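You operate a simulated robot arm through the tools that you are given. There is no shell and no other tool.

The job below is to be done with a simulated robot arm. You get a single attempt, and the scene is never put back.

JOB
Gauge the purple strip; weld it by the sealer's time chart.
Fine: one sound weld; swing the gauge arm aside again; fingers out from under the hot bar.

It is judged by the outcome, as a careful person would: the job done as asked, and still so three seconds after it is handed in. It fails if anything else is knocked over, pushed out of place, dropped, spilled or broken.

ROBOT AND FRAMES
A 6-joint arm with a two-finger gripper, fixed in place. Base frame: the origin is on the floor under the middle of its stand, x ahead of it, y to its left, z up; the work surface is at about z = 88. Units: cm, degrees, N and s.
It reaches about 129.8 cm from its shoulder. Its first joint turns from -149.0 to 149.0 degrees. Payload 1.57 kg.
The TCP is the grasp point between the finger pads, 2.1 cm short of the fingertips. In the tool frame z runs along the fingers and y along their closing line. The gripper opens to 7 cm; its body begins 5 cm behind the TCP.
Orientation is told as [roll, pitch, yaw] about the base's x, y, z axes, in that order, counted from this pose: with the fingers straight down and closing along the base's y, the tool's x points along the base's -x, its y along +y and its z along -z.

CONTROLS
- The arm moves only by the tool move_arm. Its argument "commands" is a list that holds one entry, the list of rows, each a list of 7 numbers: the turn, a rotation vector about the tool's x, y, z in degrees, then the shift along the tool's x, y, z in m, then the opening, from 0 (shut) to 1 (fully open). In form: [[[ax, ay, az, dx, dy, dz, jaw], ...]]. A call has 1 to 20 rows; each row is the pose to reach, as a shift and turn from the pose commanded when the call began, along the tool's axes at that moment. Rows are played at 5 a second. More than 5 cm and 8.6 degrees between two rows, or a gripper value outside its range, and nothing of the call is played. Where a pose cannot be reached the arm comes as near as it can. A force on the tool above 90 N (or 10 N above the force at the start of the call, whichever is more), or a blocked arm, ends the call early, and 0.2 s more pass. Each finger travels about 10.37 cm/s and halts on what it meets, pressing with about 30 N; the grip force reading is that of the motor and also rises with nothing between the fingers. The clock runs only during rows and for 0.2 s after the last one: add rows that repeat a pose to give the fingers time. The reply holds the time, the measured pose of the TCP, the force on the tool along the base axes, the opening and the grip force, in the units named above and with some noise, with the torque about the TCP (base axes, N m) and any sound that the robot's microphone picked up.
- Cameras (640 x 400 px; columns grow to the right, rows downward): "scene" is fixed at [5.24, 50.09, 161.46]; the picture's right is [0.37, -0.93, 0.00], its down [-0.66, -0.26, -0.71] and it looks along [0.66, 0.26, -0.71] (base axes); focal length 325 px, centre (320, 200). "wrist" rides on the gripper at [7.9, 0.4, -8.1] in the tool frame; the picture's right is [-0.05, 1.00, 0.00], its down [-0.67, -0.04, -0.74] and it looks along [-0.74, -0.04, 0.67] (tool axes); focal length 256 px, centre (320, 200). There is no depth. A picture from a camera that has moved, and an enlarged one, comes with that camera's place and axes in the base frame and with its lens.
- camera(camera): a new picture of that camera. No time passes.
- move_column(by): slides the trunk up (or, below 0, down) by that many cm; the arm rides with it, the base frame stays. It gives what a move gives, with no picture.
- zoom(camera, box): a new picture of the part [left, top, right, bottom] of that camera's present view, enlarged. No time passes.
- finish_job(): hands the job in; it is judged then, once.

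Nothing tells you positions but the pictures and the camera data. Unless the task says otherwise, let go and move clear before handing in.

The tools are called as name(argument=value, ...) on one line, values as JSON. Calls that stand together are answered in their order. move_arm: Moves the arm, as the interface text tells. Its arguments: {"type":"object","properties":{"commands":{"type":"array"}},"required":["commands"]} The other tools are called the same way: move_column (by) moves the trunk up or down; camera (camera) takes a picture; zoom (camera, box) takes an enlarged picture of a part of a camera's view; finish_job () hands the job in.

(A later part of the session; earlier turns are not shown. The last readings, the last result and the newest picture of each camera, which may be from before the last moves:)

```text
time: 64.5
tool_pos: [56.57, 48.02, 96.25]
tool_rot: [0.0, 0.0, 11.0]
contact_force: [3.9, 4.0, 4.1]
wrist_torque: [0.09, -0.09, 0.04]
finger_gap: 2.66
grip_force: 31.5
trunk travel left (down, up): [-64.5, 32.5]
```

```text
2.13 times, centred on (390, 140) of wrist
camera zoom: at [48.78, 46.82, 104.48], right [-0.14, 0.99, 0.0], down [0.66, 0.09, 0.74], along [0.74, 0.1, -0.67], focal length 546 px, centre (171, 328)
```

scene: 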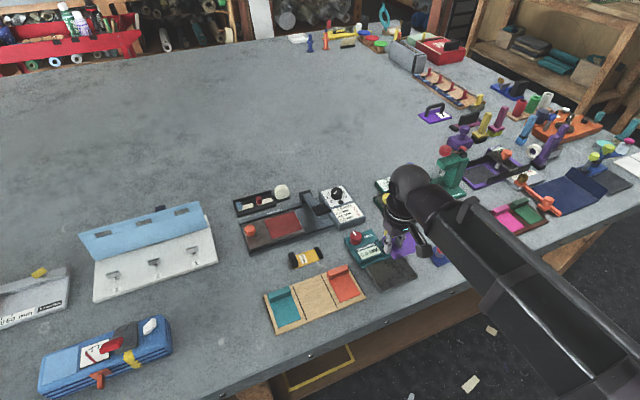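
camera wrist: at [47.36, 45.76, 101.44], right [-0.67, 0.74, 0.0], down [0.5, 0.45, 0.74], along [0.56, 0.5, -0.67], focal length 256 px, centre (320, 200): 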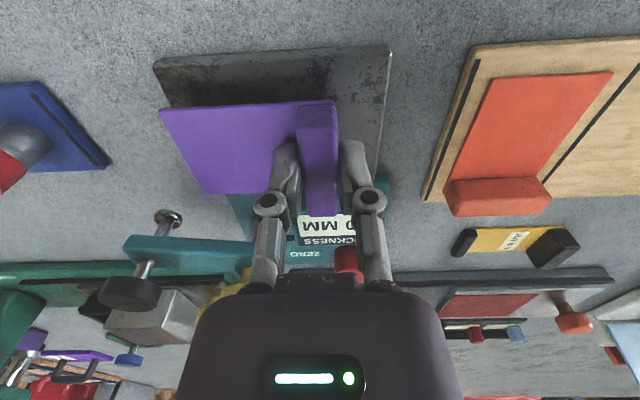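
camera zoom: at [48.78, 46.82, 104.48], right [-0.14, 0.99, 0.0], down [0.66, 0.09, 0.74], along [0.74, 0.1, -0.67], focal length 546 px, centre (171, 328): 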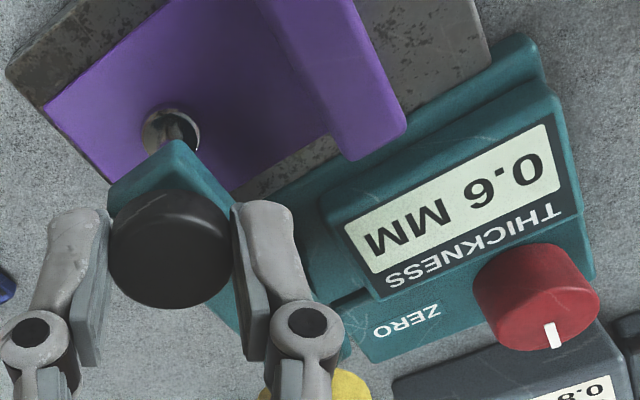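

The purple strip gauges 0.6 mm, so the timer setting is 4. I'll lift the plunger and swing the gauge arm aside again.

move_column(by=0.85)

move_arm(commands=[[[0, 0, -6, -0.0042, -0.0051, 0, 0.25], [0, 0, -12, -0.0089, -0.0099, 0, 0.25], [0, 0, -18, -0.0142, -0.0142, 0, 0.25], [0, 0, -24, -0.0198, -0.0178, 0, 0.25], [0, 0, -30, -0.0257, -0.0209, 0, 0.25], [0, 0, -36, -0.032, -0.0233, 0, 0.25], [0, 0, -42, -0.0385, -0.0251, 0, 0.25], [0, 0, -48, -0.0451, -0.0262, 0, 0.25], [0, 0, -54, -0.0518, -0.0266, 0, 0.25], [0, 0, -60, -0.0586, -0.0263, 0, 0.25], [0, 0, -66, -0.0652, -0.0252, 0, 0.25], [0, 0, -72, -0.0716, -0.0235, 0, 0.25], [0, 0, -78, -0.0781, -0.0212, 0, 0.25], [0, 0, -78, -0.0781, -0.0212, 0, 0.25]]])

zoom(camera="scene", box=[340, 200, 450, 290])

```text
time: 65.0
tool_pos: [56.57, 47.97, 97.22]
tool_rot: [0.0, 0.0, 11.0]
contact_force: [2.6, 1.2, 0.8]
wrist_torque: [0.05, -0.02, 0.03]
finger_gap: 2.65
grip_force: 31.9
trunk travel left (down, up): [-65.3, 31.7]
```

```text
time: 68.0
tool_pos: [64.65, 47.34, 97.19]
tool_rot: [0.1, 0.0, 89.1]
contact_force: [3.3, -6.4, 0.1]
wrist_torque: [-0.29, -0.08, 0.05]
finger_gap: 2.62
grip_force: 32.0
trunk travel left (down, up): [-65.3, 31.7]
```

```text
4.44 times, centred on (395, 245) of scene
camera zoom: at [5.24, 50.09, 161.46], right [0.37, -0.93, 0.0], down [-0.66, -0.26, -0.71], along [0.66, 0.26, -0.71], focal length 1443 px, centre (-13, 0)
```

zoom: 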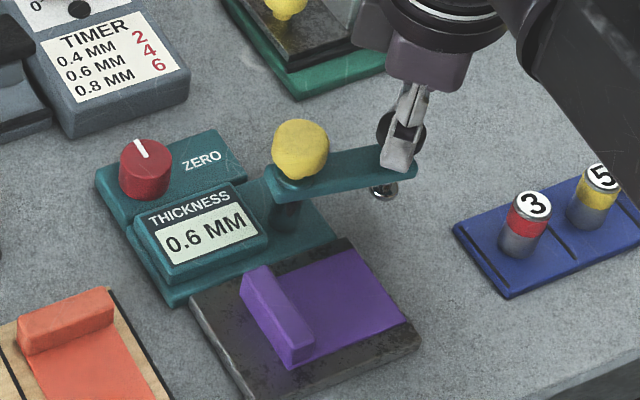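

The display holds 0.6 mm and the gauge arm is aside. I'll release, rise, and go back for the strip.

move_arm(commands=[[[0, 0, 0, 0, 0, 0, 0.45], [0, 0, 0, 0, 0, 0, 0.6], [0, 0, 0, 0, 0, 0, 0.6]]])

move_column(by=6.4)

move_arm(commands=[[[0, 0, 7.35, -0.006, 0.0193, 0, 0.6], [0, 0, 14.7, -0.0121, 0.0387, 0, 0.6], [0, 0, 22.05, -0.0181, 0.058, 0, 0.6], [0, 0, 29.4, -0.0241, 0.0773, 0, 0.6], [0, 0, 36.75, -0.0302, 0.0966, 0, 0.6], [0, 0, 44.1, -0.0362, 0.116, 0, 0.6], [0, 0, 44.1, -0.0362, 0.116, 0, 0.6]]])

zoom(camera="wrist", box=[140, 10, 440, 210])

camera(camera="scene")

```text
time: 68.8
tool_pos: [64.59, 47.37, 97.2]
tool_rot: [0.0, 0.1, 89.1]
contact_force: [0.0, 0.7, 0.1]
wrist_torque: [0.01, -0.03, -0.01]
finger_gap: 4.22
grip_force: 0.0
trunk travel left (down, up): [-65.3, 31.7]
```

```text
time: 69.8
tool_pos: [64.53, 47.36, 103.6]
tool_rot: [-0.1, -0.1, 89.0]
contact_force: [0.2, 0.2, -0.4]
wrist_torque: [0.0, 0.05, 0.0]
finger_gap: 4.19
grip_force: 0.1
trunk travel left (down, up): [-71.7, 25.3]
```

```text
time: 71.5
tool_pos: [53.12, 51.06, 103.6]
tool_rot: [0.1, 0.0, 44.8]
contact_force: [0.2, 0.2, 0.3]
wrist_torque: [0.02, 0.0, -0.02]
finger_gap: 4.22
grip_force: 0.0
trunk travel left (down, up): [-71.7, 25.3]
```

```text
2.00 times, centred on (290, 110) of wrist
camera zoom: at [47.34, 45.65, 111.73], right [-0.67, 0.75, 0.0], down [0.5, 0.44, 0.74], along [0.56, 0.5, -0.67], focal length 512 px, centre (380, 380)
```

zoom: 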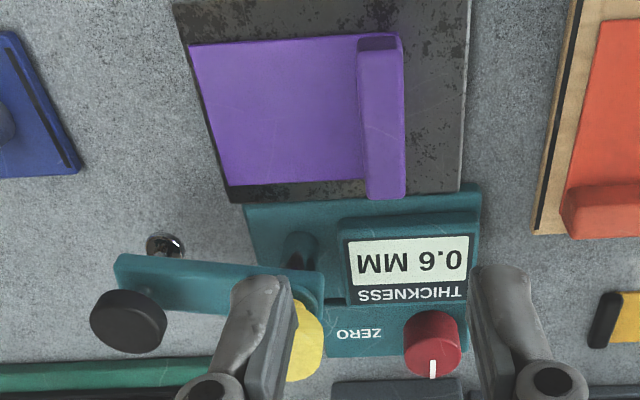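

```text
taken
```

scene: 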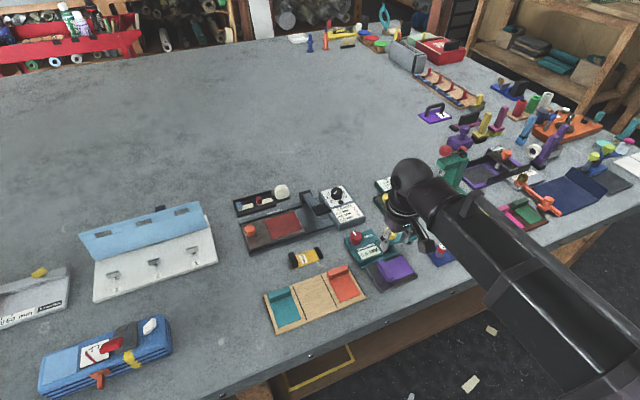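

The block is centred under the fingers. I'll lower, grip, and lift the strip again.

move_column(by=-11.6)

move_arm(commands=[[[0, 0, 0, 0, 0, 0, 0.45], [0, 0, 0, 0, 0, 0, 0.3], [0, 0, 0, 0, 0, 0, 0.15], [0, 0, 0, 0, 0, 0, 0.08], [0, 0, 0, 0, 0, 0, 0.08], [0, 0, 0, 0, 0, 0, 0.08]]])

zoom(camera="wrist", box=[140, 30, 420, 240])

```text
time: 72.9
tool_pos: [53.3, 51.05, 92.07]
tool_rot: [-0.1, 0.1, 44.9]
contact_force: [0.0, -0.4, 0.3]
wrist_torque: [-0.02, 0.01, 0.02]
finger_gap: 4.2
grip_force: 0.0
trunk travel left (down, up): [-60.1, 36.9]
```

```text
time: 74.3
tool_pos: [53.26, 51.01, 91.94]
tool_rot: [0.0, 0.0, 44.9]
contact_force: [-1.0, -0.6, 0.4]
wrist_torque: [0.04, -0.04, 0.03]
finger_gap: 1.6
grip_force: 30.3
trunk travel left (down, up): [-60.1, 36.9]
```

```text
1.90 times, centred on (280, 135) of wrist
camera zoom: at [47.35, 45.62, 100.14], right [-0.67, 0.74, 0.0], down [0.5, 0.45, 0.74], along [0.56, 0.5, -0.67], focal length 488 px, centre (396, 324)
```

zoom: 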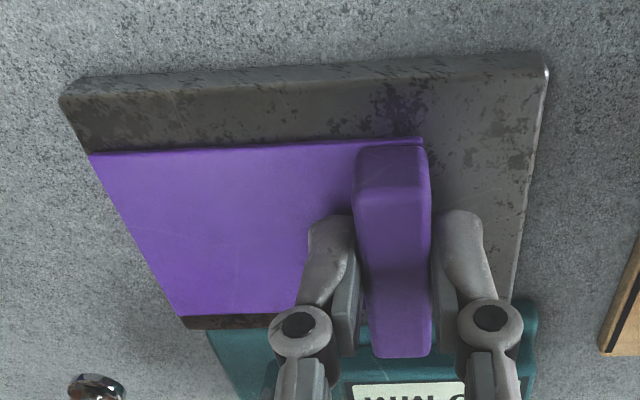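

move_column(by=10.2)

move_arm(commands=[[[0, 0, 0, -0.0317, 0.0278, 0, 0.08], [0, 0, 0, -0.0634, 0.0556, 0, 0.08], [0, 0, 0, -0.095, 0.0833, 0, 0.08], [0, 0, 0, -0.1267, 0.1111, 0, 0.08], [0, 0, 0, -0.1584, 0.1389, 0, 0.08], [0, 0, 0, -0.1901, 0.1667, 0, 0.08], [0, 0, 0, -0.2217, 0.1944, 0, 0.08], [0, 0, 0, -0.2534, 0.2222, 0, 0.08], [0, 0, 0, -0.2534, 0.2222, 0, 0.08]]])

camera(camera="wrist")

zoom(camera="wrist", box=[160, 40, 480, 240])

camera(camera="scene")

```text
time: 75.7
tool_pos: [53.24, 50.94, 102.17]
tool_rot: [0.0, 0.0, 44.9]
contact_force: [-0.3, 0.4, 1.0]
wrist_torque: [0.02, 0.02, 0.0]
finger_gap: 1.6
grip_force: 30.2
trunk travel left (down, up): [-70.3, 26.7]
```

```text
time: 77.7
tool_pos: [55.43, 84.58, 102.25]
tool_rot: [0.0, 0.0, 44.9]
contact_force: [0.4, -0.3, -0.8]
wrist_torque: [0.01, 0.0, -0.02]
finger_gap: 1.59
grip_force: 29.8
trunk travel left (down, up): [-70.3, 26.7]
```

```text
taken
camera wrist: at [49.58, 79.21, 110.35], right [-0.67, 0.75, 0.0], down [0.5, 0.44, 0.74], along [0.56, 0.5, -0.67], focal length 256 px, centre (320, 200)
```

wrist: 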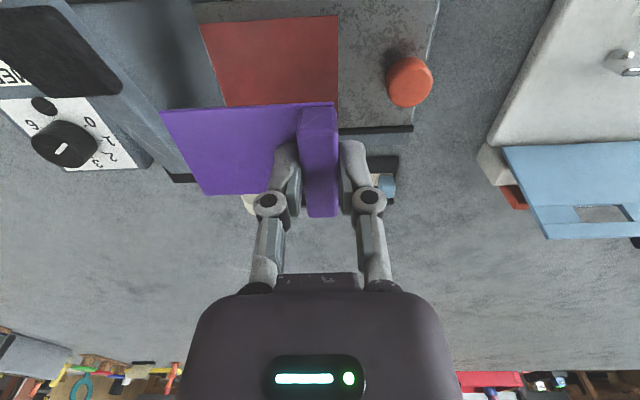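

```text
2.00 times, centred on (320, 140) of wrist
camera zoom: at [49.58, 79.21, 110.35], right [-0.67, 0.75, 0.0], down [0.5, 0.44, 0.74], along [0.56, 0.5, -0.67], focal length 512 px, centre (320, 320)
```

zoom: 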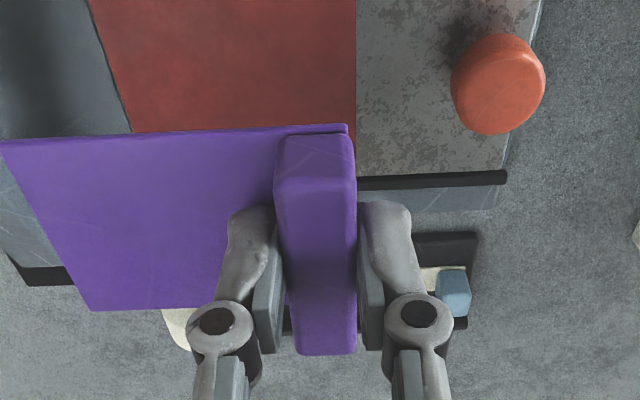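

```text
taken
```

scene: 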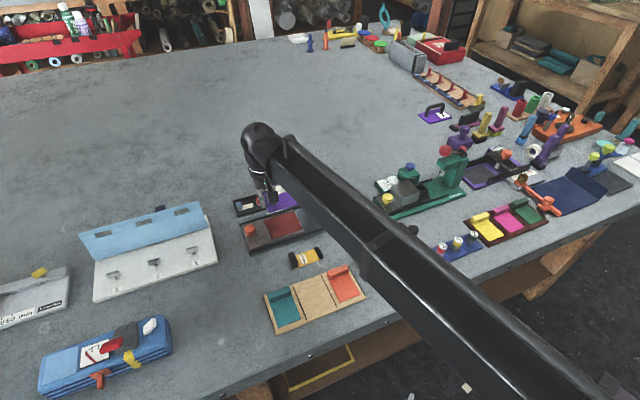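

The strip is aligned over the red pad, with its block to the left, near the pad's left edge. I'll lower to contact.

move_column(by=-7.8)

camera(camera="wrist")

zoom(camera="scene", box=[220, 170, 370, 265])

```text
time: 78.8
tool_pos: [55.43, 84.68, 94.39]
tool_rot: [0.1, -0.1, 44.9]
contact_force: [-0.6, 0.3, -0.1]
wrist_torque: [0.03, 0.03, -0.03]
finger_gap: 1.57
grip_force: 30.0
trunk travel left (down, up): [-62.5, 34.5]
```

```text
taken
camera wrist: at [49.6, 79.2, 102.54], right [-0.67, 0.74, 0.0], down [0.5, 0.45, 0.74], along [0.56, 0.5, -0.67], focal length 256 px, centre (320, 200)
```

wrist: 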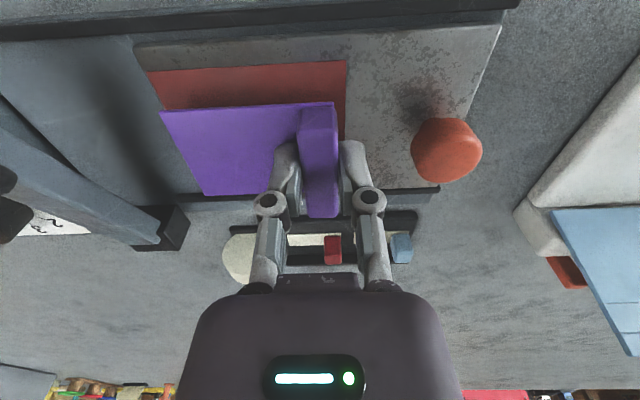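

```text
4.21 times, centred on (295, 218) of scene
camera zoom: at [5.24, 50.09, 161.46], right [0.37, -0.93, 0.0], down [-0.66, -0.26, -0.71], along [0.66, 0.26, -0.71], focal length 1367 px, centre (425, 126)
```

zoom: 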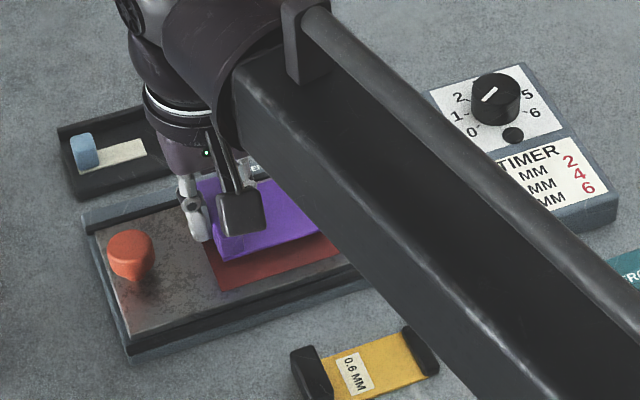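

move_column(by=-1.0)

move_column(by=-0.4)

zoom(camera="wrist", box=[120, 20, 480, 240])

```text
time: 79.4
tool_pos: [55.47, 84.58, 93.4]
tool_rot: [0.0, 0.0, 44.8]
contact_force: [-0.3, 0.2, -0.6]
wrist_torque: [0.01, -0.02, -0.03]
finger_gap: 1.59
grip_force: 29.7
trunk travel left (down, up): [-61.5, 35.5]
```

```text
time: 79.9
tool_pos: [55.38, 84.62, 92.99]
tool_rot: [-0.1, 0.0, 44.9]
contact_force: [0.4, -0.3, -1.0]
wrist_torque: [-0.01, 0.04, 0.0]
finger_gap: 1.58
grip_force: 29.8
trunk travel left (down, up): [-61.1, 35.9]
```

```text
1.78 times, centred on (300, 130) of wrist
camera zoom: at [49.59, 79.21, 101.13], right [-0.67, 0.74, 0.0], down [0.5, 0.45, 0.74], along [0.55, 0.5, -0.67], focal length 455 px, centre (356, 324)
```

zoom: 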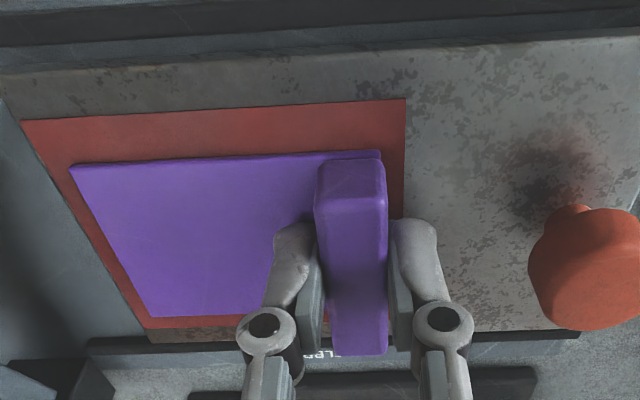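

The strip sits slightly toward the back of the pad. I'll shift it 0.4 cm forward and then lower to contact.

move_arm(commands=[[[0, 0, 0, 0.002, 0, 0, 0.08], [0, 0, 0, 0.004, 0, 0, 0.08], [0, 0, 0, 0.004, 0, 0, 0.08]]])

move_column(by=-0.3)

move_column(by=-0.2)

zoom(camera="wrist", box=[120, 20, 480, 240])

```text
time: 80.7
tool_pos: [55.16, 84.27, 93.04]
tool_rot: [0.0, -0.1, 44.9]
contact_force: [0.9, 0.6, -0.1]
wrist_torque: [-0.01, 0.0, 0.02]
finger_gap: 1.6
grip_force: 30.4
trunk travel left (down, up): [-61.1, 35.9]
```

```text
time: 81.2
tool_pos: [55.06, 84.34, 92.97]
tool_rot: [0.0, -0.3, 44.9]
contact_force: [4.2, 5.8, 21.6]
wrist_torque: [0.03, -0.03, 0.02]
finger_gap: 1.58
grip_force: 30.0
trunk travel left (down, up): [-60.8, 36.2]
```

```text
time: 81.8
tool_pos: [54.98, 84.2, 92.72]
tool_rot: [0.0, -0.2, 44.9]
contact_force: [7.1, 7.3, 31.5]
wrist_torque: [0.17, -0.17, -0.01]
finger_gap: 1.6
grip_force: 30.2
trunk travel left (down, up): [-60.6, 36.4]
```

```text
1.78 times, centred on (300, 130) of wrist
camera zoom: at [49.25, 78.77, 100.85], right [-0.67, 0.74, 0.0], down [0.5, 0.44, 0.75], along [0.56, 0.5, -0.66], focal length 455 px, centre (356, 324)
```

zoom: 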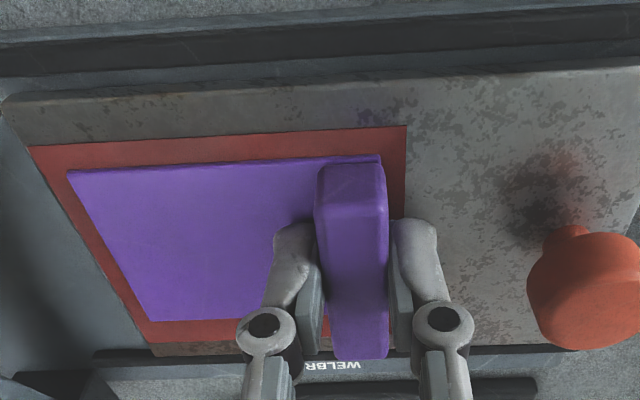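

The strip is on the pad, with a press of about 31 N. I'll relieve that, release, and rise.

move_column(by=0.3)

move_arm(commands=[[[0, 0, 0, 0, 0, 0, 0.3], [0, 0, 0, 0, 0, 0, 0.45], [0, 0, 0, 0, 0, 0, 0.5], [0, 0, 0, 0, 0, 0, 0.5]]])

move_column(by=11)

camera(camera="wrist")

zoom(camera="scene", box=[220, 170, 370, 265])

```text
time: 82.3
tool_pos: [55.03, 84.2, 92.75]
tool_rot: [0.1, 0.1, 44.9]
contact_force: [-0.2, -0.9, 1.2]
wrist_torque: [0.02, -0.03, -0.03]
finger_gap: 1.6
grip_force: 29.8
trunk travel left (down, up): [-60.9, 36.1]
```

```text
time: 83.3
tool_pos: [55.07, 84.24, 92.75]
tool_rot: [0.0, 0.1, 44.8]
contact_force: [-0.1, 0.7, -0.3]
wrist_torque: [-0.01, 0.0, 0.0]
finger_gap: 3.48
grip_force: 0.0
trunk travel left (down, up): [-60.9, 36.1]
```

```text
time: 84.7
tool_pos: [55.09, 84.28, 103.66]
tool_rot: [0.0, 0.0, 44.8]
contact_force: [0.2, 0.3, -0.5]
wrist_torque: [0.0, 0.0, 0.03]
finger_gap: 3.47
grip_force: 0.0
trunk travel left (down, up): [-71.9, 25.1]
```

```text
taken
camera wrist: at [49.33, 78.94, 111.92], right [-0.67, 0.74, 0.0], down [0.5, 0.45, 0.74], along [0.55, 0.5, -0.67], focal length 256 px, centre (320, 200)
```

wrist: 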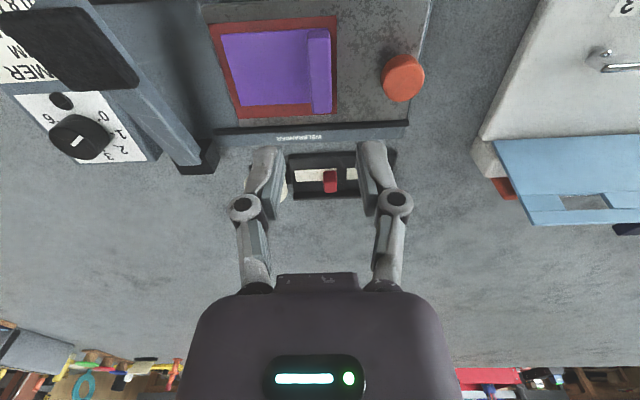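

```text
4.21 times, centred on (295, 218) of scene
camera zoom: at [5.24, 50.09, 161.46], right [0.37, -0.93, 0.0], down [-0.66, -0.26, -0.71], along [0.66, 0.26, -0.71], focal length 1367 px, centre (425, 126)
```

zoom: 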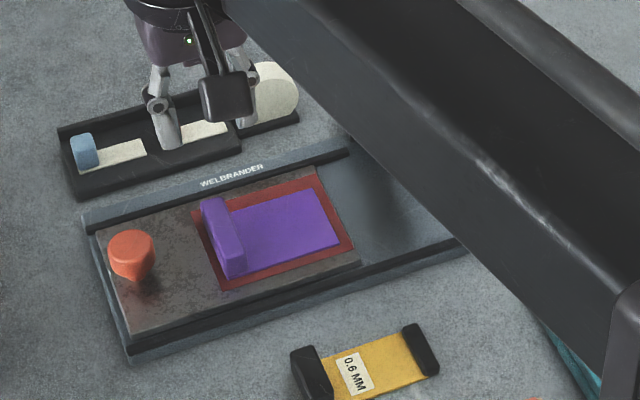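

The strip lies well on the pad, block to the left. Now the timer: I go above its knob at about (72.45, 72.83) with yaw 80. I'll turn it in two grips so that the fingers never sweep over the small black button or lamp.

move_arm(commands=[[[0, 0, -5.87, -0.0071, -0.0339, 0, 0.72], [0, 0, -11.73, -0.0141, -0.0678, 0, 0.72], [0, 0, -17.6, -0.0212, -0.1018, 0, 0.72], [0, 0, -23.47, -0.0283, -0.1357, 0, 0.72], [0, 0, -29.33, -0.0353, -0.1696, 0, 0.72], [0, 0, -35.2, -0.0424, -0.2035, 0, 0.72], [0, 0, -35.2, -0.0424, -0.2035, 0, 0.72]]])

camera(camera="wrist")

zoom(camera="wrist", box=[220, 20, 420, 180])

```text
time: 86.3
tool_pos: [72.39, 72.54, 103.84]
tool_rot: [0.0, -0.1, 80.2]
contact_force: [-0.2, 0.3, 0.2]
wrist_torque: [0.02, 0.01, 0.04]
finger_gap: 5.02
grip_force: 0.1
trunk travel left (down, up): [-71.9, 25.1]
```

```text
taken
camera wrist: at [70.79, 64.84, 111.94], right [-0.97, 0.22, 0.0], down [0.15, 0.65, 0.74], along [0.17, 0.73, -0.67], focal length 256 px, centre (320, 200)
```

wrist: 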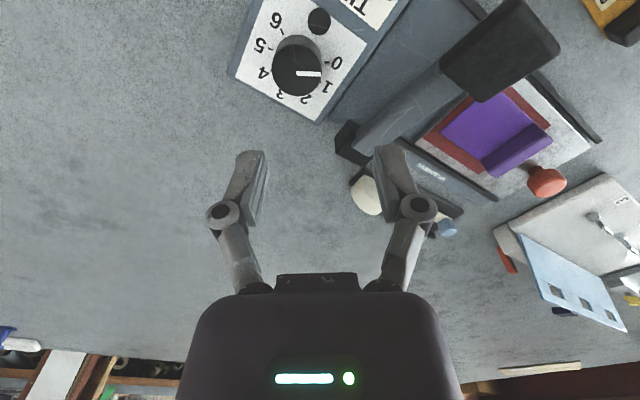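

```text
2.50 times, centred on (320, 100) of wrist
camera zoom: at [70.79, 64.84, 111.94], right [-0.97, 0.22, 0.0], down [0.15, 0.65, 0.74], along [0.17, 0.73, -0.67], focal length 640 px, centre (320, 450)
```

zoom: 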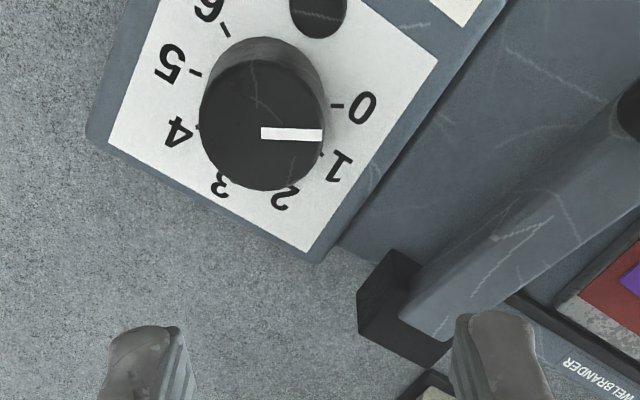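

The close view puts the knob at (74.05, 71.75) with its top at about z = 92.9 and the dial face at about z = 91. The pointer is at 0. I'll shift over it and lower partway.

move_arm(commands=[[[0, 0, 0, 0.005, -0.0177, 0, 0.75], [0, 0, 0, 0.005, -0.0177, 0, 0.75]]])

move_column(by=-6.5)

zoom(camera="wrist", box=[220, 40, 420, 200])

```text
time: 86.9
tool_pos: [73.87, 72.06, 103.71]
tool_rot: [0.0, 0.1, 80.1]
contact_force: [0.1, 0.5, 0.1]
wrist_torque: [0.0, -0.03, -0.04]
finger_gap: 5.24
grip_force: 0.0
trunk travel left (down, up): [-71.9, 25.1]
```

```text
time: 88.0
tool_pos: [73.94, 71.99, 97.28]
tool_rot: [-0.1, 0.0, 80.1]
contact_force: [1.1, 0.1, -0.1]
wrist_torque: [0.04, 0.02, 0.01]
finger_gap: 5.25
grip_force: 0.1
trunk travel left (down, up): [-65.4, 31.6]
```

```text
2.50 times, centred on (320, 120) of wrist
camera zoom: at [72.26, 64.17, 105.45], right [-0.97, 0.22, 0.0], down [0.15, 0.65, 0.74], along [0.17, 0.73, -0.67], focal length 640 px, centre (320, 400)
```

zoom: 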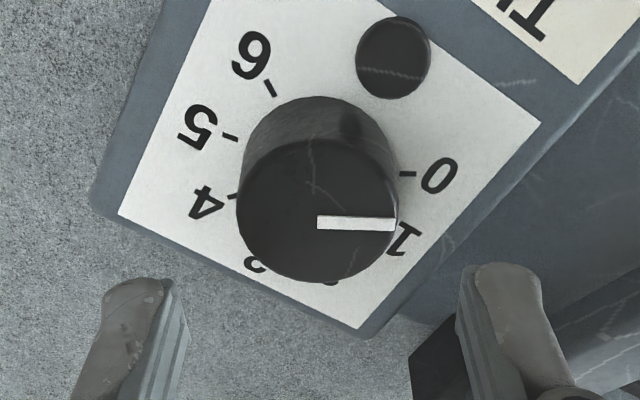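

move_arm(commands=[[[0, 0, 0, 0.0029, -0.001, 0, 0.75], [0, 0, 0, 0.0029, -0.001, 0, 0.75]]])

move_column(by=-3.5)

zoom(camera="wrist", box=[220, 60, 420, 220])

zoom(camera="scene", box=[290, 160, 390, 240])

```text
time: 88.5
tool_pos: [74.03, 71.61, 97.35]
tool_rot: [0.0, -0.1, 80.0]
contact_force: [-0.5, 0.2, -0.4]
wrist_torque: [0.0, -0.02, -0.02]
finger_gap: 5.25
grip_force: 0.0
trunk travel left (down, up): [-65.4, 31.6]
```

```text
time: 89.3
tool_pos: [73.99, 71.6, 93.71]
tool_rot: [0.0, 0.0, 80.1]
contact_force: [-0.1, 1.4, 0.5]
wrist_torque: [0.02, 0.02, 0.04]
finger_gap: 5.24
grip_force: 0.0
trunk travel left (down, up): [-61.9, 35.1]
```

```text
2.50 times, centred on (320, 140) of wrist
camera zoom: at [72.31, 63.85, 101.94], right [-0.97, 0.22, 0.0], down [0.15, 0.65, 0.74], along [0.17, 0.73, -0.67], focal length 640 px, centre (320, 350)
```

zoom: 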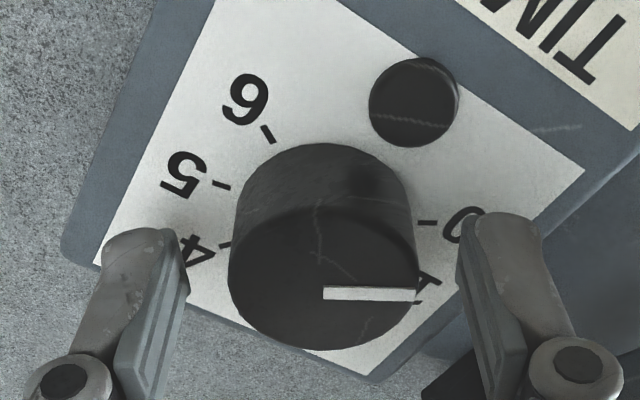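

```text
5.00 times, centred on (340, 200) of scene
camera zoom: at [5.24, 50.09, 161.46], right [0.37, -0.93, 0.0], down [-0.66, -0.26, -0.71], along [0.66, 0.26, -0.71], focal length 1624 px, centre (220, 200)
```

zoom: 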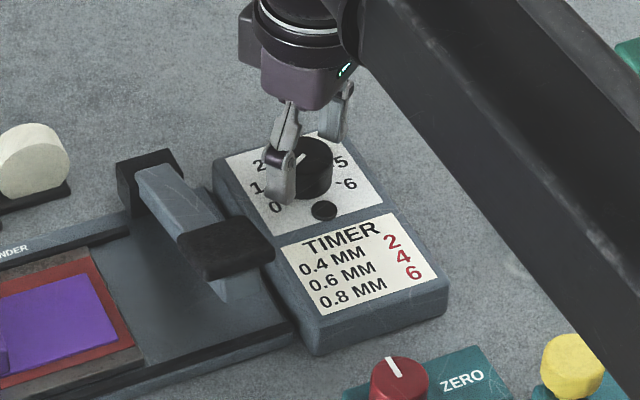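

The fingers are symmetric about the knob. I'll close, then turn clockwise 40° as a first step and look.

move_arm(commands=[[[0, 0, 0, 0, 0, 0, 0.6], [0, 0, 0, 0, 0, 0, 0.45], [0, 0, 0, 0, 0, 0, 0.42], [0, 0, 0, 0, 0, 0, 0.42], [0, 0, 0, 0, 0, 0, 0.42]]])

move_arm(commands=[[[0, 0, 8, 0, 0, 0, 0.42], [0, 0, 16, 0, 0, 0, 0.42], [0, 0, 24, 0, 0, 0, 0.42], [0, 0, 32, 0, 0, 0, 0.42], [0, 0, 40, 0, 0, 0, 0.42], [0, 0, 40, 0, 0, 0, 0.42]]])

zoom(camera="wrist", box=[220, 60, 420, 220])

zoom(camera="scene", box=[290, 160, 390, 240])

```text
time: 90.5
tool_pos: [73.91, 71.57, 93.77]
tool_rot: [0.0, -0.1, 80.2]
contact_force: [-3.9, -1.0, -0.8]
wrist_torque: [0.08, 0.24, 0.01]
finger_gap: 3.56
grip_force: 31.7
trunk travel left (down, up): [-61.9, 35.1]
```

```text
time: 91.9
tool_pos: [73.89, 71.8, 93.77]
tool_rot: [0.0, 0.2, 39.9]
contact_force: [-19.1, -2.5, -9.8]
wrist_torque: [0.27, -0.05, 0.0]
finger_gap: 3.52
grip_force: 31.7
trunk travel left (down, up): [-61.9, 35.1]
```

```text
2.50 times, centred on (320, 140) of wrist
camera zoom: at [67.61, 66.9, 101.97], right [-0.6, 0.8, 0.0], down [0.53, 0.4, 0.74], along [0.59, 0.45, -0.67], focal length 640 px, centre (320, 350)
```

zoom: 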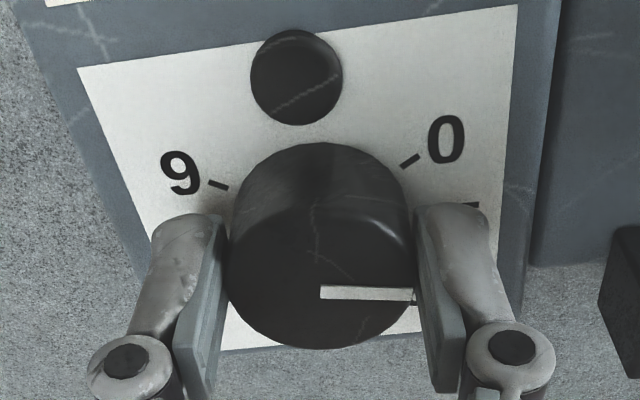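

```text
5.00 times, centred on (340, 200) of scene
camera zoom: at [5.24, 50.09, 161.46], right [0.37, -0.93, 0.0], down [-0.66, -0.26, -0.71], along [0.66, 0.26, -0.71], focal length 1624 px, centre (220, 200)
```

zoom: 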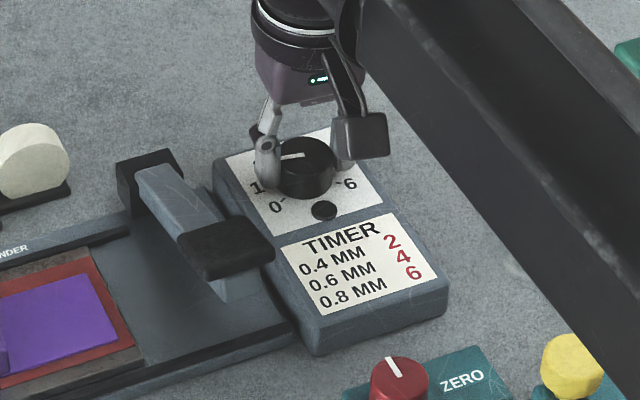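

The knob turned with the grip (pointer now at 1). I'll continue another 40° with a tiny shift to relieve the side load.

move_arm(commands=[[[0, 0, 8, 0.0009, 0.0008, 0, 0.42], [0, 0, 16, 0.0009, 0.0008, 0, 0.42], [0, 0, 24, 0.0009, 0.0008, 0, 0.42], [0, 0, 32, 0.0009, 0.0008, 0, 0.42], [0, 0, 40, 0.0009, 0.0008, 0, 0.42], [0, 0, 40, 0.0009, 0.0008, 0, 0.42]]])

zoom(camera="wrist", box=[220, 60, 420, 220])

zoom(camera="scene", box=[290, 160, 390, 240])

```text
time: 93.3
tool_pos: [73.82, 71.86, 93.72]
tool_rot: [0.1, -0.1, -0.1]
contact_force: [-8.1, 11.4, 3.5]
wrist_torque: [0.08, 0.81, 0.01]
finger_gap: 3.54
grip_force: 31.9
trunk travel left (down, up): [-61.9, 35.1]
```

```text
2.50 times, centred on (320, 140) of wrist
camera zoom: at [65.97, 72.17, 101.94], right [0.05, 1.0, 0.0], down [0.67, -0.04, 0.75], along [0.74, -0.04, -0.67], focal length 640 px, centre (320, 350)
```

zoom: 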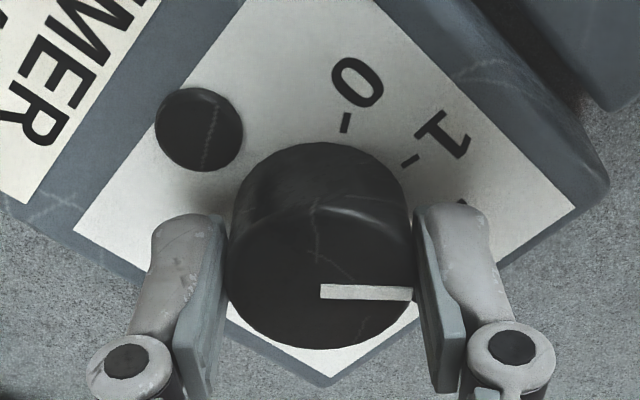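

```text
5.00 times, centred on (340, 200) of scene
camera zoom: at [5.24, 50.09, 161.46], right [0.37, -0.93, 0.0], down [-0.66, -0.26, -0.71], along [0.66, 0.26, -0.71], focal length 1624 px, centre (220, 200)
```

zoom: 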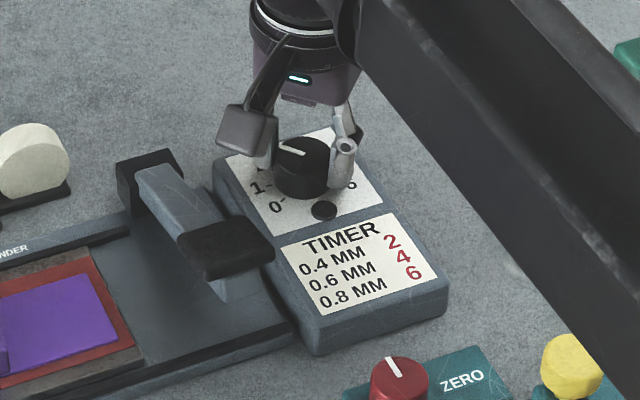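

The pointer is now at 2. I'll open, turn back to yaw 80 around the knob, and recentre slightly for the second grip.

move_arm(commands=[[[0, 0, 0, 0, 0, 0, 0.6], [0, 0, 0, 0, 0, 0, 0.75], [0, 0, 0, 0.0005, 0.0025, 0, 0.75], [0, 0, 0, 0.0005, 0.0025, 0, 0.75]]])

move_arm(commands=[[[0, 0, -8, 0, 0, 0, 0.75], [0, 0, -16, 0, 0, 0, 0.75], [0, 0, -24, 0, 0, 0, 0.75], [0, 0, -32, 0, 0, 0, 0.75], [0, 0, -40, 0, 0, 0, 0.75], [0, 0, -48, 0, 0, 0, 0.75], [0, 0, -56, 0, 0, 0, 0.75], [0, 0, -64, 0, 0, 0, 0.75], [0, 0, -72, 0, 0, 0, 0.75], [0, 0, -80, 0, 0, 0, 0.75], [0, 0, -80, 0, 0, 0, 0.75]]])

zoom(camera="wrist", box=[220, 60, 420, 220])

```text
time: 94.3
tool_pos: [73.91, 71.9, 93.79]
tool_rot: [-0.1, -0.1, 0.0]
contact_force: [-0.1, 0.3, 0.7]
wrist_torque: [-0.01, 0.01, 0.02]
finger_gap: 5.24
grip_force: 0.1
trunk travel left (down, up): [-61.9, 35.1]
```

```text
time: 96.7
tool_pos: [73.74, 71.92, 93.74]
tool_rot: [0.0, -0.1, 80.1]
contact_force: [0.0, 0.0, -0.1]
wrist_torque: [0.0, -0.02, 0.0]
finger_gap: 5.21
grip_force: 0.0
trunk travel left (down, up): [-61.9, 35.1]
```

```text
2.50 times, centred on (320, 140) of wrist
camera zoom: at [72.11, 64.08, 101.93], right [-0.97, 0.22, 0.0], down [0.15, 0.65, 0.74], along [0.17, 0.73, -0.67], focal length 640 px, centre (320, 350)
```

zoom: 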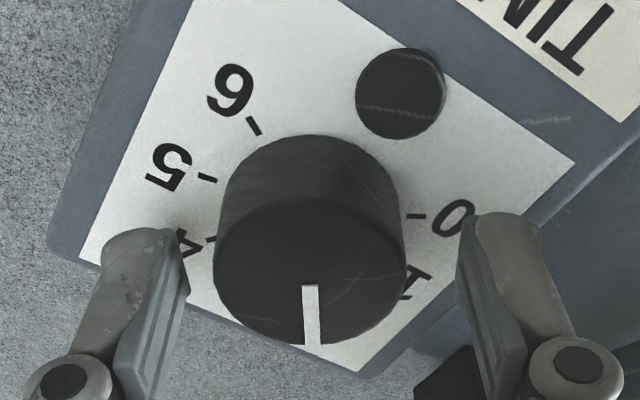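

move_arm(commands=[[[0, 0, 0, 0.0004, -0.0025, 0, 0.75], [0, 0, 0, 0.0004, -0.0025, 0, 0.6], [0, 0, 0, 0.0004, -0.0025, 0, 0.45], [0, 0, 0, 0.0004, -0.0025, 0, 0.42], [0, 0, 0, 0.0004, -0.0025, 0, 0.42], [0, 0, 0, 0.0004, -0.0025, 0, 0.42]]])

move_arm(commands=[[[0, 0, 8, 0, 0, 0, 0.42], [0, 0, 16, 0, 0, 0, 0.42], [0, 0, 24, 0, 0, 0, 0.42], [0, 0, 32, 0, 0, 0, 0.42], [0, 0, 40, 0, 0, 0, 0.42], [0, 0, 48, 0, 0, 0, 0.42], [0, 0, 56, 0, 0, 0, 0.42], [0, 0, 64, 0, 0, 0, 0.42], [0, 0, 72, 0, 0, 0, 0.42], [0, 0, 80, 0, 0, 0, 0.42], [0, 0, 80, 0, 0, 0, 0.42]]])

zoom(camera="wrist", box=[220, 60, 420, 220])

zoom(camera="scene", box=[310, 170, 370, 220])

```text
time: 98.1
tool_pos: [73.92, 71.82, 93.82]
tool_rot: [0.0, 0.0, 80.0]
contact_force: [-8.0, 0.5, -0.9]
wrist_torque: [0.17, 0.27, -0.01]
finger_gap: 3.53
grip_force: 32.0
trunk travel left (down, up): [-61.9, 35.1]
```

```text
time: 100.5
tool_pos: [73.99, 71.89, 93.73]
tool_rot: [-0.1, 0.1, 0.1]
contact_force: [-15.8, -12.9, -13.3]
wrist_torque: [0.04, 0.04, 0.01]
finger_gap: 3.54
grip_force: 32.1
trunk travel left (down, up): [-61.9, 35.1]
```

```text
2.50 times, centred on (320, 140) of wrist
camera zoom: at [66.15, 72.2, 101.97], right [0.05, 1.0, 0.0], down [0.67, -0.03, 0.74], along [0.74, -0.04, -0.67], focal length 640 px, centre (320, 350)
```

zoom: 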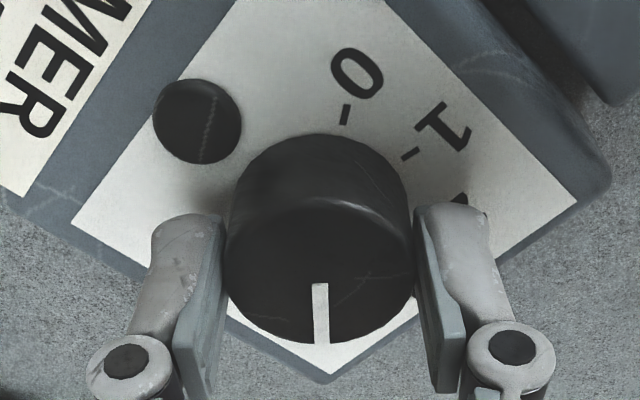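

```text
8.00 times, centred on (340, 195) of scene
camera zoom: at [5.24, 50.09, 161.46], right [0.37, -0.93, 0.0], down [-0.66, -0.26, -0.71], along [0.66, 0.26, -0.71], focal length 2598 px, centre (160, 240)
```

zoom: 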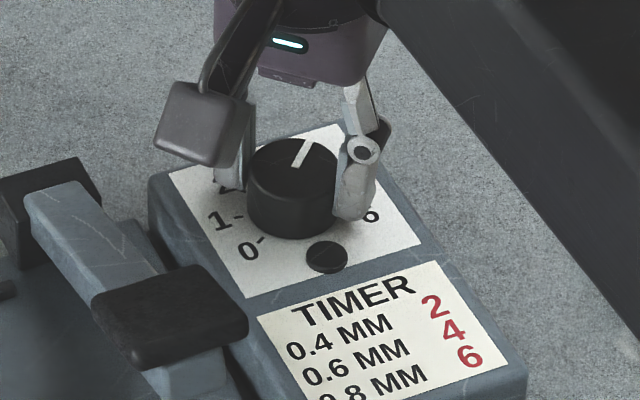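

I'll open and rise to check exactly where the pointer stands.

move_arm(commands=[[[0, 0, 0, 0, 0, 0, 0.6], [0, 0, 0, 0, 0, 0, 0.75], [0, 0, 0, 0, 0, 0, 0.75]]])

move_column(by=6)

move_arm(commands=[[[0, 0, -8, 0, 0, 0, 0.75], [0, 0, -16, 0, 0, 0, 0.75], [0, 0, -24, 0, 0, 0, 0.75], [0, 0, -32, 0, 0, 0, 0.75], [0, 0, -40, 0, 0, 0, 0.75], [0, 0, -48, 0, 0, 0, 0.75], [0, 0, -56, 0, 0, 0, 0.75], [0, 0, -64, 0, 0, 0, 0.75], [0, 0, -72, 0, 0, 0, 0.75], [0, 0, -80, 0, 0, 0, 0.75], [0, 0, -80, 0, 0, 0, 0.75]]])

zoom(camera="wrist", box=[230, 30, 410, 170])

```text
time: 101.3
tool_pos: [74.06, 71.85, 93.71]
tool_rot: [0.0, 0.1, 0.1]
contact_force: [-0.5, 0.3, -0.3]
wrist_torque: [-0.02, -0.02, -0.02]
finger_gap: 5.24
grip_force: 0.0
trunk travel left (down, up): [-61.9, 35.1]
```

```text
time: 102.3
tool_pos: [74.11, 71.89, 99.87]
tool_rot: [0.1, 0.0, 0.1]
contact_force: [-0.3, 0.3, -0.2]
wrist_torque: [0.03, 0.0, 0.03]
finger_gap: 5.25
grip_force: 0.0
trunk travel left (down, up): [-67.9, 29.1]
```

```text
time: 104.7
tool_pos: [74.11, 71.82, 99.82]
tool_rot: [-0.1, 0.0, 80.3]
contact_force: [0.4, 0.4, 1.1]
wrist_torque: [0.02, 0.02, 0.04]
finger_gap: 5.23
grip_force: 0.1
trunk travel left (down, up): [-67.9, 29.1]
```

```text
2.86 times, centred on (320, 100) of wrist
camera zoom: at [72.4, 64.08, 107.93], right [-0.97, 0.22, 0.0], down [0.15, 0.65, 0.74], along [0.17, 0.73, -0.67], focal length 731 px, centre (320, 486)
```

zoom: 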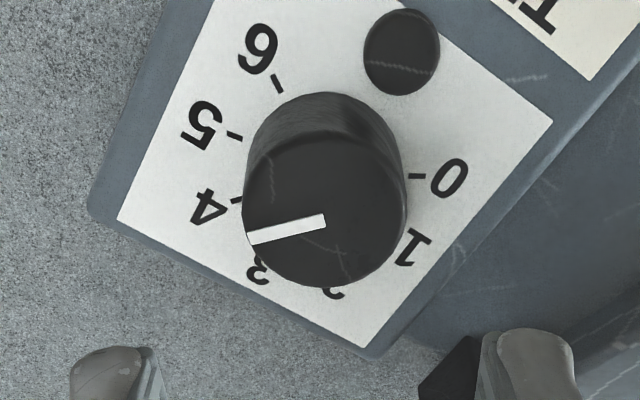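

The pointer stands at 4 within a degree or two. Next is the carriage: I'll rise and go to its orange knob at about (51.0, 88.4), back at yaw 45.

move_column(by=4)

move_arm(commands=[[[0, 0, 5.04, -0.0178, 0.0365, 0, 0.75], [0, 0, 10.09, -0.0356, 0.0731, 0, 0.75], [0, 0, 15.13, -0.0534, 0.1096, 0, 0.75], [0, 0, 20.17, -0.0713, 0.1461, 0, 0.75], [0, 0, 25.21, -0.0891, 0.1826, 0, 0.75], [0, 0, 30.26, -0.1069, 0.2192, 0, 0.75], [0, 0, 35.3, -0.1247, 0.2557, 0, 0.75], [0, 0, 35.3, -0.1247, 0.2557, 0, 0.75]]])

camera(camera="wrist")

zoom(camera="wrist", box=[180, 10, 420, 170])

zoom(camera="scene", box=[220, 165, 380, 265])

```text
time: 105.6
tool_pos: [74.1, 71.88, 103.8]
tool_rot: [0.0, 0.0, 80.1]
contact_force: [0.2, -0.3, -0.3]
wrist_torque: [0.0, 0.01, 0.02]
finger_gap: 5.26
grip_force: 0.0
trunk travel left (down, up): [-71.9, 25.1]
```

```text
time: 107.4
tool_pos: [50.83, 88.67, 103.72]
tool_rot: [-0.1, 0.0, 44.6]
contact_force: [0.2, 0.4, 1.0]
wrist_torque: [-0.01, -0.01, -0.01]
finger_gap: 5.24
grip_force: 0.0
trunk travel left (down, up): [-71.9, 25.1]
```

```text
taken
camera wrist: at [45.08, 83.36, 111.93], right [-0.66, 0.75, 0.0], down [0.5, 0.44, 0.74], along [0.56, 0.49, -0.67], focal length 256 px, centre (320, 200)
```

wrist: 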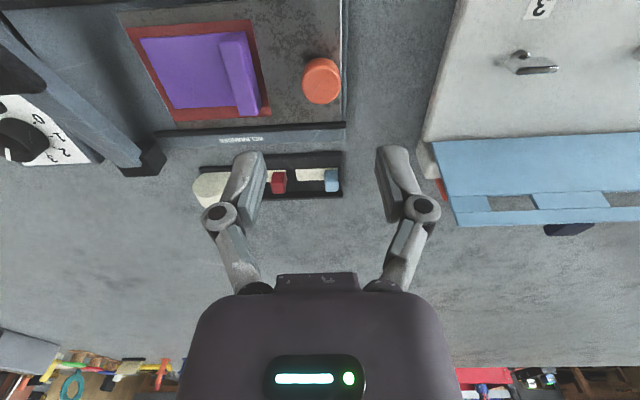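

```text
2.50 times, centred on (300, 90) of wrist
camera zoom: at [45.08, 83.36, 111.93], right [-0.66, 0.75, 0.0], down [0.5, 0.44, 0.74], along [0.56, 0.49, -0.67], focal length 640 px, centre (370, 475)
```

zoom: 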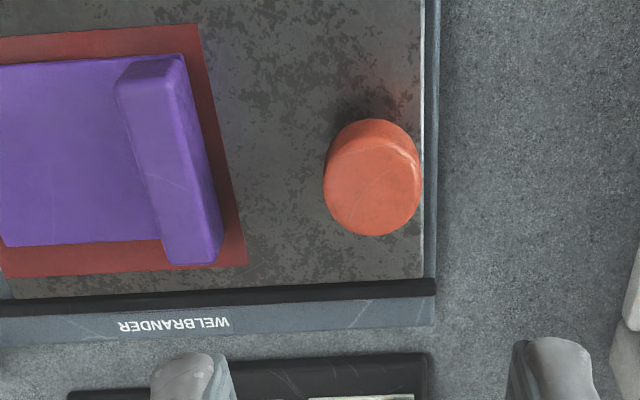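

```text
4.00 times, centred on (300, 215) of scene
camera zoom: at [5.24, 50.09, 161.46], right [0.37, -0.93, 0.0], down [-0.66, -0.26, -0.71], along [0.66, 0.26, -0.71], focal length 1299 px, centre (400, 140)
```

zoom: 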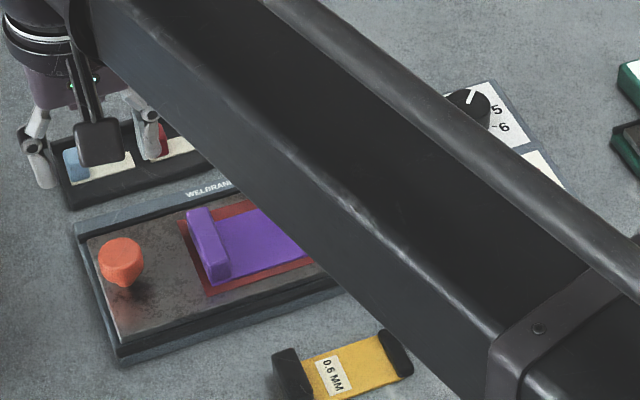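

move_arm(commands=[[[0, 0, -0.4, -0.0042, -0.0008, 0, 0.75], [0, 0, -0.4, -0.0042, -0.0008, 0, 0.75]]])

move_column(by=-7)

zoom(camera="wrist", box=[200, 30, 440, 210])

```text
time: 108.0
tool_pos: [51.3, 88.87, 103.88]
tool_rot: [0.1, 0.0, 45.2]
contact_force: [0.2, -0.1, -0.3]
wrist_torque: [-0.02, 0.0, -0.01]
finger_gap: 5.26
grip_force: 0.0
trunk travel left (down, up): [-71.9, 25.1]
```

```text
time: 109.0
tool_pos: [51.34, 88.87, 96.77]
tool_rot: [-0.1, 0.0, 45.1]
contact_force: [0.6, -0.5, 0.3]
wrist_torque: [-0.01, 0.02, 0.0]
finger_gap: 5.26
grip_force: 0.0
trunk travel left (down, up): [-64.9, 32.1]
```

```text
2.22 times, centred on (320, 120) of wrist
camera zoom: at [45.52, 83.49, 104.95], right [-0.67, 0.74, 0.0], down [0.49, 0.45, 0.74], along [0.55, 0.5, -0.67], focal length 569 px, centre (320, 378)
```

zoom: 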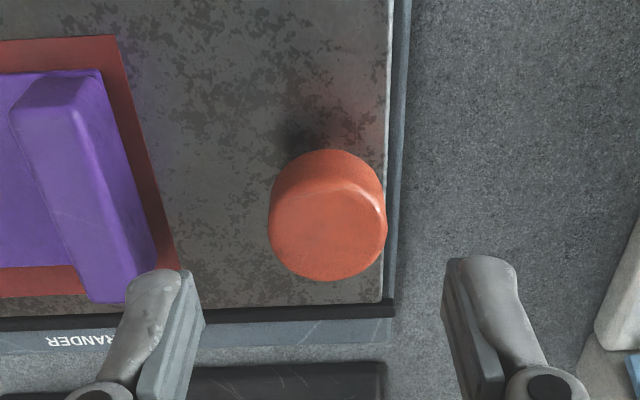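

move_arm(commands=[[[0, 0, 0, 0, 0.0012, 0, 0.62], [0, 0, 0, 0, 0.0012, 0, 0.62]]])

move_column(by=-3.3)

zoom(camera="wrist", box=[180, 50, 440, 230])

zoom(camera="scene", box=[220, 180, 340, 265])

```text
time: 109.7
tool_pos: [51.1, 89.03, 96.77]
tool_rot: [0.0, 0.0, 45.2]
contact_force: [-0.2, 0.3, -1.1]
wrist_torque: [-0.02, -0.04, 0.0]
finger_gap: 4.34
grip_force: 0.1
trunk travel left (down, up): [-64.9, 32.1]
```

```text
time: 110.4
tool_pos: [51.21, 89.09, 93.52]
tool_rot: [0.0, -0.1, 45.2]
contact_force: [-0.5, 0.2, 0.2]
wrist_torque: [0.01, -0.02, -0.01]
finger_gap: 4.34
grip_force: 0.1
trunk travel left (down, up): [-61.6, 35.4]
```

```text
2.22 times, centred on (310, 140) of wrist
camera zoom: at [45.43, 83.61, 101.64], right [-0.67, 0.74, 0.0], down [0.49, 0.45, 0.74], along [0.55, 0.5, -0.67], focal length 569 px, centre (342, 333)
```

zoom: 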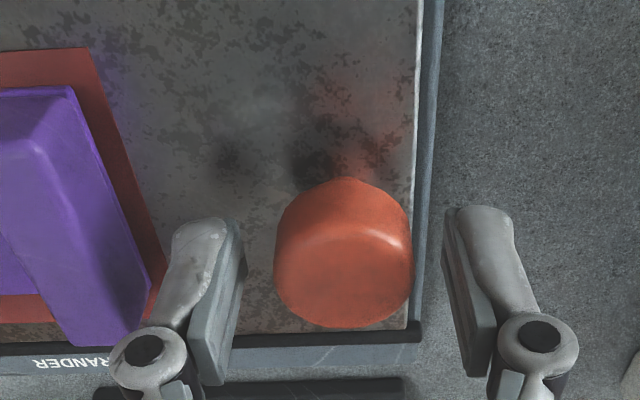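

```text
4.71 times, centred on (280, 222) of scene
camera zoom: at [5.24, 50.09, 161.46], right [0.37, -0.93, 0.0], down [-0.66, -0.26, -0.71], along [0.66, 0.26, -0.71], focal length 1528 px, centre (508, 94)
```

zoom: 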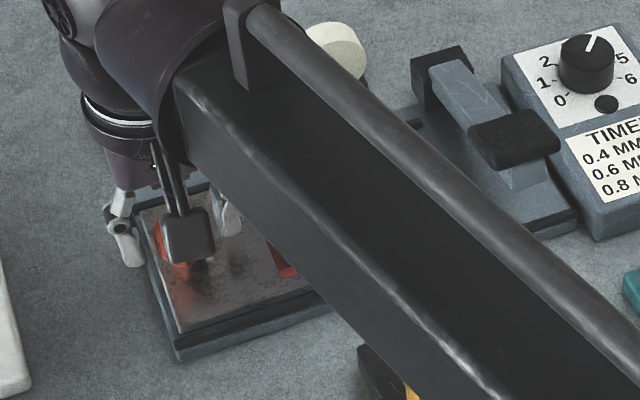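

The knob is between the fingers and the finger clears the block. I'll grip it, then slide the carriage slowly to the right, 4 cm at first.

move_arm(commands=[[[0, 0, 0, 0, 0, 0, 0.5], [0, 0, 0, 0, 0, 0, 0.38], [0, 0, 0, 0, 0, 0, 0.33], [0, 0, 0, 0, 0, 0, 0.33], [0, 0, 0, 0, 0, 0, 0.33]]])

move_arm(commands=[[[0, 0, 0, 0, -0.004, 0, 0.33], [0, 0, 0, 0, -0.01, 0, 0.33], [0, 0, 0, 0, -0.016, 0, 0.33], [0, 0, 0, 0, -0.022, 0, 0.33], [0, 0, 0, 0, -0.028, 0, 0.33], [0, 0, 0, 0, -0.034, 0, 0.33], [0, 0, 0, 0, -0.04, 0, 0.33], [0, 0, 0, 0, -0.04, 0, 0.33]]])

camera(camera="wrist")

zoom(camera="scene", box=[220, 165, 380, 265])

```text
time: 111.6
tool_pos: [51.2, 89.09, 93.45]
tool_rot: [0.0, -0.1, 45.2]
contact_force: [1.2, 0.8, 1.2]
wrist_torque: [0.0, 0.01, -0.04]
finger_gap: 2.95
grip_force: 31.7
trunk travel left (down, up): [-61.6, 35.4]
```

```text
time: 113.4
tool_pos: [53.99, 86.3, 93.38]
tool_rot: [0.0, -0.1, 45.2]
contact_force: [3.0, 5.4, 5.0]
wrist_torque: [-0.18, 0.19, -0.03]
finger_gap: 2.95
grip_force: 32.2
trunk travel left (down, up): [-61.6, 35.4]
```

```text
taken
camera wrist: at [48.23, 80.82, 101.63], right [-0.67, 0.74, 0.0], down [0.49, 0.45, 0.75], along [0.55, 0.5, -0.67], focal length 256 px, centre (320, 200)
```

wrist: 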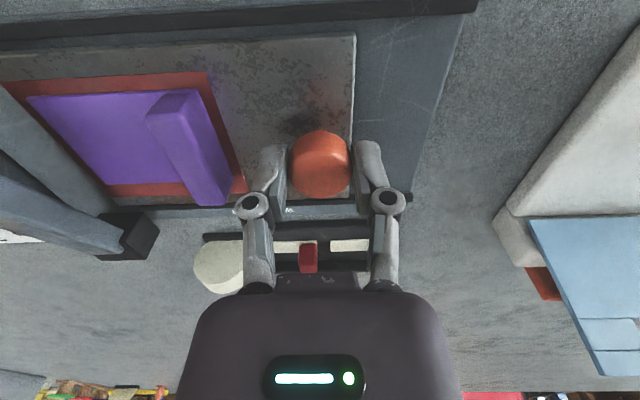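

```text
4.00 times, centred on (300, 215) of scene
camera zoom: at [5.24, 50.09, 161.46], right [0.37, -0.93, 0.0], down [-0.66, -0.26, -0.71], along [0.66, 0.26, -0.71], focal length 1299 px, centre (400, 140)
```

zoom: 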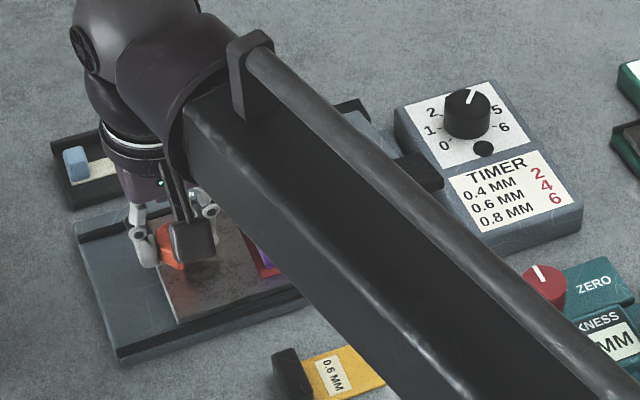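

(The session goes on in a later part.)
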